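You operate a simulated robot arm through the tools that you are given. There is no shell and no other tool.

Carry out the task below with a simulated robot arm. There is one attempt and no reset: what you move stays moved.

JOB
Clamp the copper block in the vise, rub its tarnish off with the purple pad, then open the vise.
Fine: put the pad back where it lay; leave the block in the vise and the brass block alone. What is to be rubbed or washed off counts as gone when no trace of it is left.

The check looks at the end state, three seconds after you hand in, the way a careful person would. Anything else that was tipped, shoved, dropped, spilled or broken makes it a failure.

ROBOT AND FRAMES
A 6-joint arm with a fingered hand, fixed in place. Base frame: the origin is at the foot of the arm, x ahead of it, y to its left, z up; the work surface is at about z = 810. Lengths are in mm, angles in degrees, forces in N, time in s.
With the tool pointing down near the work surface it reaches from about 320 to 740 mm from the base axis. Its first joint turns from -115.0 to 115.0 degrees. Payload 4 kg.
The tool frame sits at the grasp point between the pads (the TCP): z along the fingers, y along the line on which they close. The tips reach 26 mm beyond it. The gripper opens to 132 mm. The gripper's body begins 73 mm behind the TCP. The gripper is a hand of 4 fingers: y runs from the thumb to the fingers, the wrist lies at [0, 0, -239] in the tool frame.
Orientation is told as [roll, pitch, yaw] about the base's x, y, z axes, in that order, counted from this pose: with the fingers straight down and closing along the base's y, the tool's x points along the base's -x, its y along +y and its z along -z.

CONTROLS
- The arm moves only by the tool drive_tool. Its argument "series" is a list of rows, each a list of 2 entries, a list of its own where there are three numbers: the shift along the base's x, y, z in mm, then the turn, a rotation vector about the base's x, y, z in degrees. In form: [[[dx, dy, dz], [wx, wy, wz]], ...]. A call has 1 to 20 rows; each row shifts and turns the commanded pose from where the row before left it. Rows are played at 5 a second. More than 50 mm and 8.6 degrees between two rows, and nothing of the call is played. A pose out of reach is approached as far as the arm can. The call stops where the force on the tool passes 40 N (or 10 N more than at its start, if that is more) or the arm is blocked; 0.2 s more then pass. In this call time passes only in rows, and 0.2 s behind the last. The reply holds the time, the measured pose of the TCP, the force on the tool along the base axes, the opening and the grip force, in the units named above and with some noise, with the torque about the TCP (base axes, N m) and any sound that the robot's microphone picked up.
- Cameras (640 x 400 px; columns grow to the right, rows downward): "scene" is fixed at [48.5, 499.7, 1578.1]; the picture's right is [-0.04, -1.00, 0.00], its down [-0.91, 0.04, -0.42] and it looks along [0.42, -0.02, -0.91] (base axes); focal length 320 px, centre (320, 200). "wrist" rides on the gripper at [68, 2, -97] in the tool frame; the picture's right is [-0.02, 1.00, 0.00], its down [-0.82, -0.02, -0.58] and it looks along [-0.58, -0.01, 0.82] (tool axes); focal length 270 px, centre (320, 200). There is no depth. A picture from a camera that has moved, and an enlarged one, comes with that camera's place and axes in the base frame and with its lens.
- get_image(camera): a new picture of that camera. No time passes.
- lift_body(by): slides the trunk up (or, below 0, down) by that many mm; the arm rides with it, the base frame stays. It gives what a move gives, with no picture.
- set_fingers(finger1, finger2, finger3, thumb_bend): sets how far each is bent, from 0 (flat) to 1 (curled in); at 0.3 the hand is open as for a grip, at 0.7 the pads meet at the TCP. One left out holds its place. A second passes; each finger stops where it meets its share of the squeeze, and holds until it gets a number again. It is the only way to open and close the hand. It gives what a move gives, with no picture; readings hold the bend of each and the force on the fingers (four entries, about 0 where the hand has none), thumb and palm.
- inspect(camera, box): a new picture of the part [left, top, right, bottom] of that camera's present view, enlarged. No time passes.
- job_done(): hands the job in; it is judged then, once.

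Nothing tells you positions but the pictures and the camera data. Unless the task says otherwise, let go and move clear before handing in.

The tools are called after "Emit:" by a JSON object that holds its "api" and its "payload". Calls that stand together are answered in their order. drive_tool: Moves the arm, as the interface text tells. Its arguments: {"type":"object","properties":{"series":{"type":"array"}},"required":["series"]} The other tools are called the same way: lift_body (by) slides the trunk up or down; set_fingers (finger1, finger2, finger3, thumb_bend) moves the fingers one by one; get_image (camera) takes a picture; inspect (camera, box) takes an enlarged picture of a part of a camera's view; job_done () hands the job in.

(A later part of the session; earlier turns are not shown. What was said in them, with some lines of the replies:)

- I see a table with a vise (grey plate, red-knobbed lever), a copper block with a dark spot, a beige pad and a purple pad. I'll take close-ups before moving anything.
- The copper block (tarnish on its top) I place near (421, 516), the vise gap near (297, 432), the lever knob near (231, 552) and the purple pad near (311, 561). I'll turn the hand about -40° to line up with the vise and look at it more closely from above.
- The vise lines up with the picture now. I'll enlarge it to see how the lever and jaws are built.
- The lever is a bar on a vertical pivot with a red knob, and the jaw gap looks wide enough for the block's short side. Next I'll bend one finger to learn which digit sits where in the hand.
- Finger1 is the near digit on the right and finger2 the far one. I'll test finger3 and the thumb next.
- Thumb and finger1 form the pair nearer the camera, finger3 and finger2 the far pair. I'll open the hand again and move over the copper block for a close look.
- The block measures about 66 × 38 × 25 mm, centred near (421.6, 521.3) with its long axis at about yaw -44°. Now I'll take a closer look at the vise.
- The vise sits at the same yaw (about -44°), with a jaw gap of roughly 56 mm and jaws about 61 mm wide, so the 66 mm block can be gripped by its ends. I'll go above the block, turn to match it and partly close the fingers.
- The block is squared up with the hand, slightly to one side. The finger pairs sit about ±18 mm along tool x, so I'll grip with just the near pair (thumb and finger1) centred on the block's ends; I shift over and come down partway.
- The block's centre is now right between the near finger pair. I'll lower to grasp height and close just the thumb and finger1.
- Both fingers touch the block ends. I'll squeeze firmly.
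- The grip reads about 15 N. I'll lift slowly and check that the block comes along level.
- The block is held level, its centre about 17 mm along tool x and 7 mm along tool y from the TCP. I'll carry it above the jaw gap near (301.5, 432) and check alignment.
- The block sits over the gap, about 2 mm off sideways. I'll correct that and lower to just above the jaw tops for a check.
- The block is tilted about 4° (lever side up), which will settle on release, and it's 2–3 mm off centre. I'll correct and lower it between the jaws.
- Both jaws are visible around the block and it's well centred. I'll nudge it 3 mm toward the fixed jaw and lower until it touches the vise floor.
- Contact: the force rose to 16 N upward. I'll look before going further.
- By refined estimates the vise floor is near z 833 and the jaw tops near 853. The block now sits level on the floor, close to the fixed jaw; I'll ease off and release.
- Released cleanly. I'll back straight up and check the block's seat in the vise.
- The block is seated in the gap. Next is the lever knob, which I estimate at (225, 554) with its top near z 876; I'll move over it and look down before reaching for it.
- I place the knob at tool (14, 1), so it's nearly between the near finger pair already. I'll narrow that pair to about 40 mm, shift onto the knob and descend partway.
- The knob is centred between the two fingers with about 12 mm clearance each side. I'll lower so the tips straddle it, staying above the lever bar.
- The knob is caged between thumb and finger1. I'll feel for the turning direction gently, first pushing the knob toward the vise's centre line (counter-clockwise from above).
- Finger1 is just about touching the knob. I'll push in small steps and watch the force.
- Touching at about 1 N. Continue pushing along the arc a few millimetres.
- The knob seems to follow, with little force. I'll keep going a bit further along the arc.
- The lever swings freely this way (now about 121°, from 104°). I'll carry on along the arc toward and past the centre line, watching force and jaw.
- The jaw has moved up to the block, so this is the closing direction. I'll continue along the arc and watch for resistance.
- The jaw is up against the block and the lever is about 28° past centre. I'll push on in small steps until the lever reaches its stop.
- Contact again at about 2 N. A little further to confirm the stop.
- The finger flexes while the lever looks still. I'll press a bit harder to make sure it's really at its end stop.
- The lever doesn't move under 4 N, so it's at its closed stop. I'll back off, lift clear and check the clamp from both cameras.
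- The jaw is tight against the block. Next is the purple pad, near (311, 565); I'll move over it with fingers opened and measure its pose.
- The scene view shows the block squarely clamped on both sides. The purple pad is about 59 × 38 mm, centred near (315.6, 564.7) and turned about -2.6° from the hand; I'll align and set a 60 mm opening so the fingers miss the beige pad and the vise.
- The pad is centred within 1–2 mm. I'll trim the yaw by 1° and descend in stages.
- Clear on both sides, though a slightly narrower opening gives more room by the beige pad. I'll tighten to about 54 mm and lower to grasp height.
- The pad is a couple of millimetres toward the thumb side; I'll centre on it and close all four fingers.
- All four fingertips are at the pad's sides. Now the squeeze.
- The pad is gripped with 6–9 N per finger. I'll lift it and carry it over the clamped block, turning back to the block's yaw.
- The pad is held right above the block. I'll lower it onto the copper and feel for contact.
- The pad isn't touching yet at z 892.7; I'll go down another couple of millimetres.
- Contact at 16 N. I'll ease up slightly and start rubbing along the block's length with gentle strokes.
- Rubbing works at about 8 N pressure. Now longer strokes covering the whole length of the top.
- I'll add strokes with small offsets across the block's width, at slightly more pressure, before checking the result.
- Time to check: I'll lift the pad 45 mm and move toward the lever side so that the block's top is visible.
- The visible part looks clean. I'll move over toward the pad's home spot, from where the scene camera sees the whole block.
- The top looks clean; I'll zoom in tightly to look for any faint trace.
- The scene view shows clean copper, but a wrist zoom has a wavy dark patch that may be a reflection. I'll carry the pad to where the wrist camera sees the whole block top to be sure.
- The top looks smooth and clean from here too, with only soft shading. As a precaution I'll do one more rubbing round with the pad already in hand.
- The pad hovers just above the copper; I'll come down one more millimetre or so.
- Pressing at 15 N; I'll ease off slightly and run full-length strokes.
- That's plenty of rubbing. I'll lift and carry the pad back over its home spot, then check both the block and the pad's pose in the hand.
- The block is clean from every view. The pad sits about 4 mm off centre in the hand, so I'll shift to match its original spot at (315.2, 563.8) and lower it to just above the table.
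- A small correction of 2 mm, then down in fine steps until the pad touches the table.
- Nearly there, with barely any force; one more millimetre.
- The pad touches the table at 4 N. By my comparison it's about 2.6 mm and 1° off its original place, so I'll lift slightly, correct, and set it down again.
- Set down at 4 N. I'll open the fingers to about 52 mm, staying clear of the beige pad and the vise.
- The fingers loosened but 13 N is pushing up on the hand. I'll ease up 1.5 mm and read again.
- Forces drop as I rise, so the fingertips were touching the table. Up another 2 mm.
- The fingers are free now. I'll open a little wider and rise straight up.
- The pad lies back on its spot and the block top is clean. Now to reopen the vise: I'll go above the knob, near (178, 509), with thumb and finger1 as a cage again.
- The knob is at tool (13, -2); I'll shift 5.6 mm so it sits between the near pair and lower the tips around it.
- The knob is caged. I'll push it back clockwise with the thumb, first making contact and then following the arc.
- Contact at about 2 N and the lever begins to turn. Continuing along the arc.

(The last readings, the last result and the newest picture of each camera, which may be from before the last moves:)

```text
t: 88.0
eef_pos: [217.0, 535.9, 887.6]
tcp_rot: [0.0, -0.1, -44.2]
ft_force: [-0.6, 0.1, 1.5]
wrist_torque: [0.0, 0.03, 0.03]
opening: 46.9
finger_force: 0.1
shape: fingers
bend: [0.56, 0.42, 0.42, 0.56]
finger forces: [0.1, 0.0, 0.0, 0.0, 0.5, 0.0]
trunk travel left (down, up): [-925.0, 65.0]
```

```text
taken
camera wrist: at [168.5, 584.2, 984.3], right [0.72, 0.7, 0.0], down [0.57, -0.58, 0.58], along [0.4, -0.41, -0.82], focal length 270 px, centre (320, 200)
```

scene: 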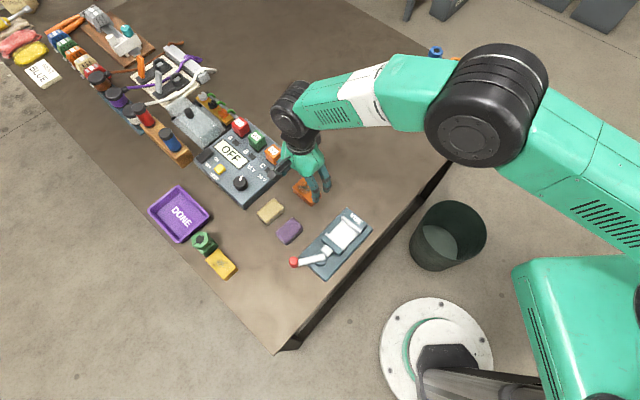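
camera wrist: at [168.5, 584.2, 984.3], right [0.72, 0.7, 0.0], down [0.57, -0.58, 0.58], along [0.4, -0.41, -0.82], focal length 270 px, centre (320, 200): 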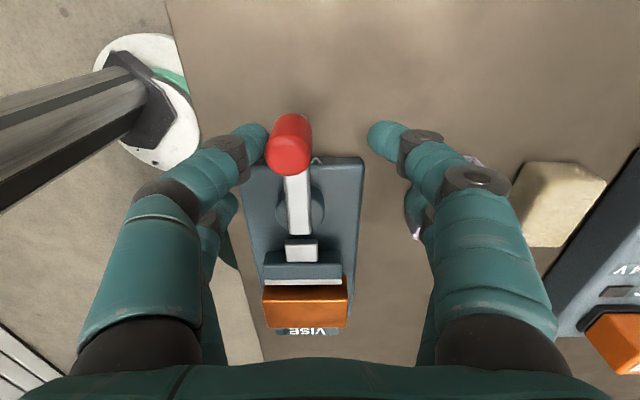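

The lever is on the centre line. I'll continue to its original open position.

Emit:
{"api": "drive_tool", "payload": {"series": [[[4.0, 2.4, 0], [0, 0, 0]], [[4.0, 2.3, 0], [0, 0, 0]], [[4.7, 2.8, 0], [0, 0, 0]], [[4.8, 2.7, 0], [0, 0, 0]], [[5.2, 2.0, 0], [0, 0, 0]], [[0, 0, 0], [0, 0, 0]]]}}

Emit:
{"api": "get_image", "payload": {"camera": "wrist"}}

Emit:
{"api": "inspect", "payload": {"camera": "wrist", "box": [200, 90, 400, 340]}}

```text
t: 89.4
eef_pos: [239.1, 545.5, 887.3]
tcp_rot: [0.0, 0.0, -44.3]
ft_force: [0.8, -0.4, 0.6]
wrist_torque: [-0.06, 0.0, 0.0]
opening: 46.4
finger_force: 0.3
shape: fingers
bend: [0.56, 0.42, 0.42, 0.56]
finger forces: [0.0, 0.0, 0.1, 0.0, 0.0, 0.0]
trunk travel left (down, up): [-925.0, 65.0]
```

```text
taken
camera wrist: at [191.3, 595.2, 984.0], right [0.72, 0.7, 0.0], down [0.57, -0.58, 0.58], along [0.4, -0.41, -0.82], focal length 270 px, centre (320, 200)
```

wrist: 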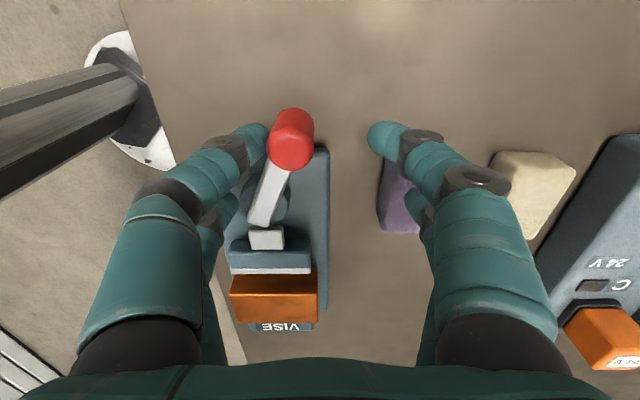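

```text
1.60 times, centred on (300, 215) of wrist
camera zoom: at [191.3, 595.2, 984.0], right [0.72, 0.7, 0.0], down [0.57, -0.58, 0.58], along [0.4, -0.41, -0.82], focal length 432 px, centre (352, 176)
```

zoom: 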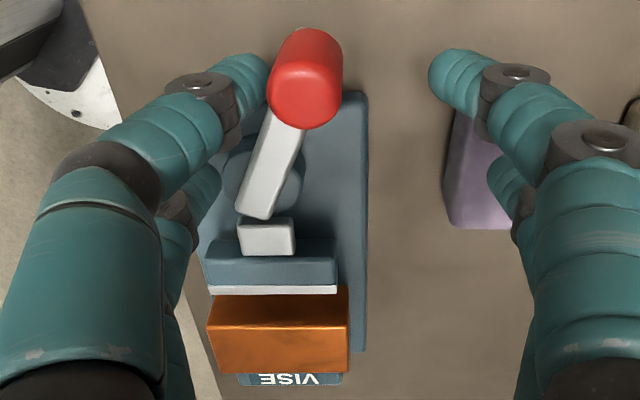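

The jaw is drawing back. I'll push the lever the last few degrees until it reaches its open stop.

Emit:
{"api": "drive_tool", "payload": {"series": [[[4.0, 2.0, 0], [0, 0, 0]], [[4.0, 1.6, 0], [0, 0, 0]], [[3.0, 0.9, 0], [0, 0, 0]], [[0, 0, 0], [0, 0, 0]]]}}

Emit:
{"api": "inspect", "payload": {"camera": "wrist", "box": [200, 90, 400, 340]}}

```text
t: 90.4
eef_pos: [250.8, 550.7, 888.4]
tcp_rot: [-0.1, 0.0, -44.1]
ft_force: [-1.7, -0.7, 0.4]
wrist_torque: [0.0, 0.06, 0.01]
opening: 48.1
finger_force: 1.1
shape: fingers
bend: [0.56, 0.42, 0.42, 0.55]
finger forces: [0.0, 0.0, 0.0, 0.1, 1.7, 0.0]
trunk travel left (down, up): [-925.0, 65.0]
```

```text
1.60 times, centred on (300, 215) of wrist
camera zoom: at [202.5, 600.1, 984.4], right [0.72, 0.7, 0.0], down [0.57, -0.58, 0.58], along [0.4, -0.41, -0.82], focal length 432 px, centre (352, 176)
```

zoom: 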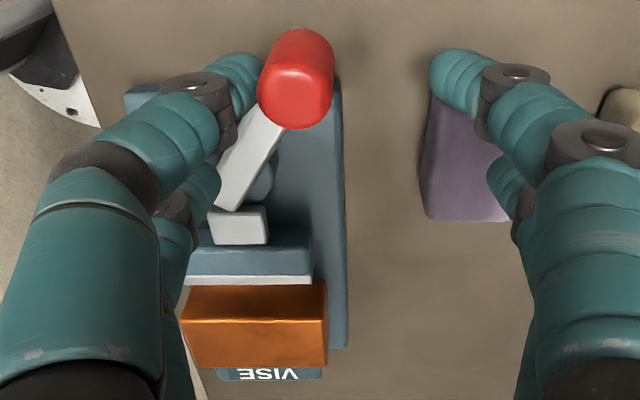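

Emit:
{"api": "drive_tool", "payload": {"series": [[[3.0, 0.8, 0], [0, 0, 0]], [[3.0, 0.5, 0], [0, 0, 0]], [[0, 0, 0], [0, 0, 0]]]}}

Emit:
{"api": "inspect", "payload": {"camera": "wrist", "box": [200, 90, 400, 340]}}

```text
t: 91.2
eef_pos: [256.2, 552.2, 889.1]
tcp_rot: [0.0, 0.0, -44.1]
ft_force: [-4.2, -0.4, 0.3]
wrist_torque: [-0.04, 0.11, 0.05]
opening: 52.3
finger_force: 2.3
shape: fingers
bend: [0.56, 0.42, 0.42, 0.54]
finger forces: [0.0, 0.0, 0.0, 0.1, 4.0, 0.0]
trunk travel left (down, up): [-925.0, 65.0]
```

```text
1.60 times, centred on (300, 215) of wrist
camera zoom: at [208.2, 601.5, 985.2], right [0.72, 0.7, 0.0], down [0.57, -0.58, 0.58], along [0.4, -0.41, -0.82], focal length 432 px, centre (352, 176)
```

zoom: 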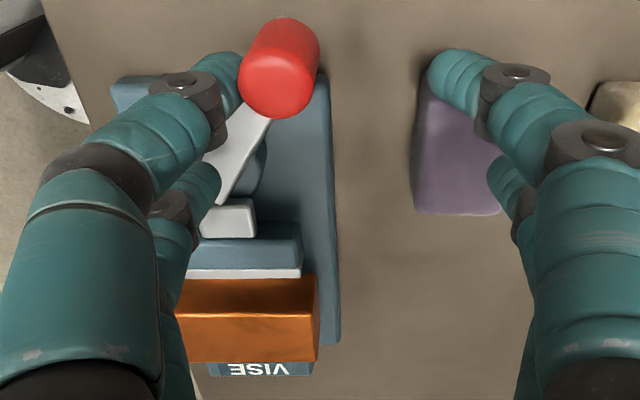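

The thumb flexes at 4 N with the lever still, so it's at the open stop. I'll back off and lift clear.

Emit:
{"api": "drive_tool", "payload": {"series": [[[-4, -2, 0], [0, 0, 0]], [[-5, -4, 0], [0, 0, 0]], [[0, 0, 15], [0, 0, 0]], [[0, 0, 25], [0, 0, 0]], [[0, 0, 35], [0, 0, 0]], [[0, 0, 0], [0, 0, 0]]]}}

Emit:
{"api": "get_image", "payload": {"camera": "wrist"}}

Emit:
{"api": "inspect", "payload": {"camera": "wrist", "box": [220, 60, 420, 290]}}

Emit:
{"api": "get_image", "payload": {"camera": "scene"}}

```text
t: 92.6
eef_pos: [250.1, 544.5, 965.2]
tcp_rot: [0.1, 0.0, -44.1]
ft_force: [-0.4, 0.1, 0.1]
wrist_torque: [0.0, -0.01, -0.01]
opening: 46.3
finger_force: 0.1
shape: fingers
bend: [0.56, 0.42, 0.42, 0.56]
finger forces: [0.1, 0.0, 0.0, 0.1, 0.1, 0.0]
trunk travel left (down, up): [-925.0, 65.0]
```

```text
taken
camera wrist: at [202.7, 594.0, 1060.9], right [0.72, 0.7, 0.0], down [0.57, -0.58, 0.58], along [0.4, -0.41, -0.82], focal length 270 px, centre (320, 200)
```

wrist: 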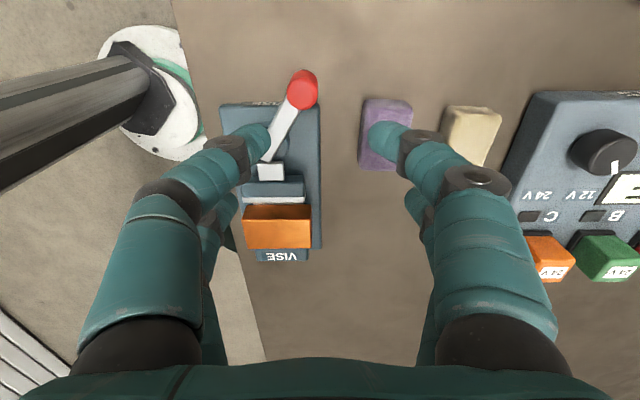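

```text
1.74 times, centred on (320, 175) of wrist
camera zoom: at [202.7, 594.0, 1060.9], right [0.72, 0.7, 0.0], down [0.57, -0.58, 0.58], along [0.4, -0.41, -0.82], focal length 470 px, centre (320, 244)
```

zoom: 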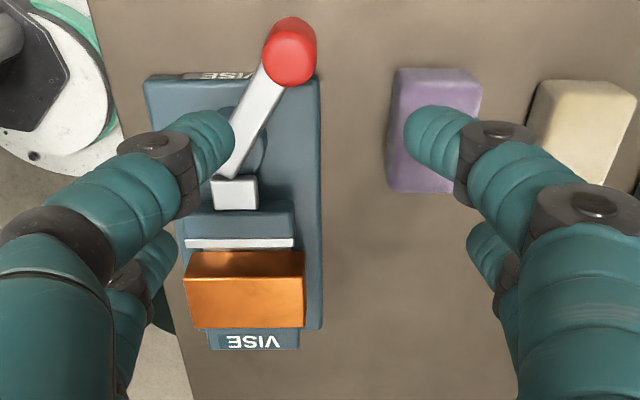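

```text
taken
```

scene: 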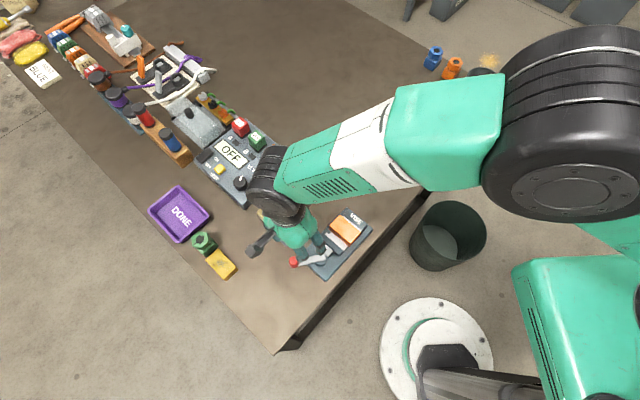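

The lever is back in its original place with the jaw withdrawn. I'll return the arm to its starting pose and take a last look with the scene camera.

Emit:
{"api": "drive_tool", "payload": {"series": [[[0, 0, 40], [0, 0, 0]], [[0, 0, 40], [0, 0, 0]], [[15, -28, 17], [0, 0, 6]], [[15, -30, 17], [0, 0, 6]], [[15, -30, 17], [0, 0, 6]], [[16, -31, 17], [0, 0, 6]], [[16, -31, 17], [0, 0, 6]], [[17, -32, 0], [0, 0, 6]], [[0, 0, 0], [0, 0, 8]], [[0, 0, 0], [0, 0, 0]]]}}

Emit:
{"api": "set_fingers", "payload": {"finger1": 0.3, "finger2": 0.3, "finger3": 0.3, "thumb_bend": 0.3}}

Emit:
{"api": "get_image", "payload": {"camera": "scene"}}

Emit:
{"api": "inspect", "payload": {"camera": "scene", "box": [240, 160, 400, 290]}}

Emit:
{"api": "inspect", "payload": {"camera": "scene", "box": [325, 200, 375, 245]}}

```text
t: 94.8
eef_pos: [340.0, 365.7, 1126.9]
tcp_rot: [0.0, 0.0, -0.3]
ft_force: [0.4, -0.2, 0.6]
wrist_torque: [-0.03, 0.02, 0.05]
opening: 46.3
finger_force: 0.0
shape: fingers
bend: [0.56, 0.42, 0.42, 0.56]
finger forces: [0.0, 0.0, 0.1, 0.0, 0.0, 0.1]
trunk travel left (down, up): [-925.0, 65.0]
```

```text
t: 95.8
eef_pos: [339.9, 364.7, 1128.4]
tcp_rot: [0.0, 0.0, -0.2]
ft_force: [0.3, 0.6, 0.4]
wrist_torque: [-0.01, 0.05, -0.04]
opening: 132.6
finger_force: 0.1
shape: fingers
bend: [0.3, 0.3, 0.3, 0.3]
finger forces: [0.0, 0.1, 0.0, 0.1, 0.0, 0.1]
trunk travel left (down, up): [-925.0, 65.0]
```

```text
taken
```

scene: 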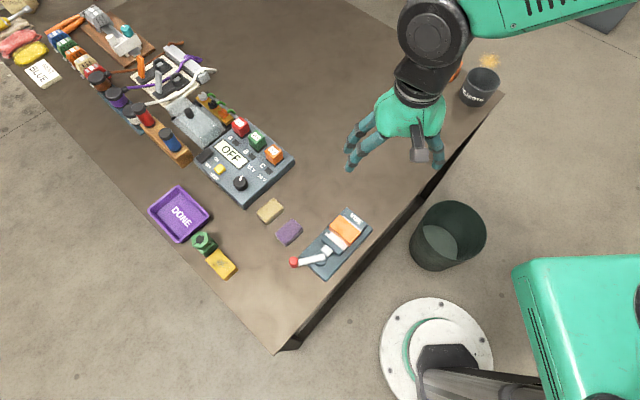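

```text
3.08 times, centred on (320, 225) of scene
camera zoom: at [48.5, 499.7, 1578.1], right [-0.04, -1.0, 0.0], down [-0.91, 0.04, -0.42], along [0.42, -0.02, -0.91], focal length 986 px, centre (320, 123)
```

zoom: 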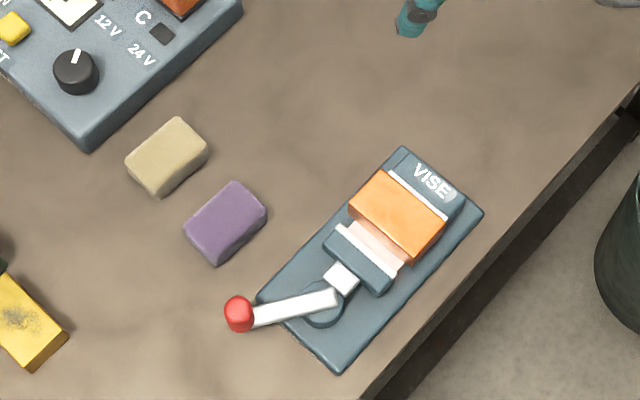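

```text
8.89 times, centred on (350, 222) of scene
camera zoom: at [48.5, 499.7, 1578.1], right [-0.04, -1.0, 0.0], down [-0.91, 0.04, -0.42], along [0.42, -0.02, -0.91], focal length 2849 px, centre (53, 0)
```

zoom: 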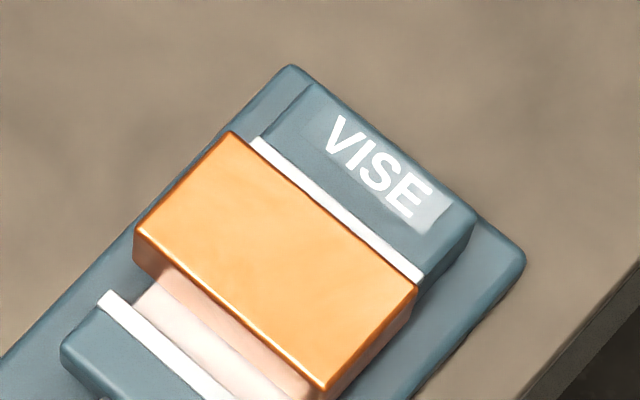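

The copper block sits in the open vise with no trace of tarnish left in any view. The purple pad is back where it lay, and the lever is at its original open position. The beige pad and brass block look untouched and the arm is clear, so I'm handing in.

Emit:
{"api": "job_done", "payload": {}}

```text
The job is handed in.
```

I clamped the copper block in the vise, rubbed its tarnish off with the purple pad and opened the vise again. I've handed the job in and haven't had the verdict.

- **Block:** it's still in the vise, resting near the fixed jaw. I rubbed it in two rounds and saw no trace of tarnish from either camera afterwards.
- **Vise:** the lever is back at its open stop, where it started, and the jaw has drawn back from the block.
- **Purple pad:** it's back where it lay, within a few millimetres by my measurements.
- **Other things:** the brass block and the beige pad look unmoved in the last pictures. The fingertips pressed the table lightly, at about 13 N, while I was letting go of the pad, and nothing shifted.
- **Arm:** it's back close to its starting pose with the hand open.
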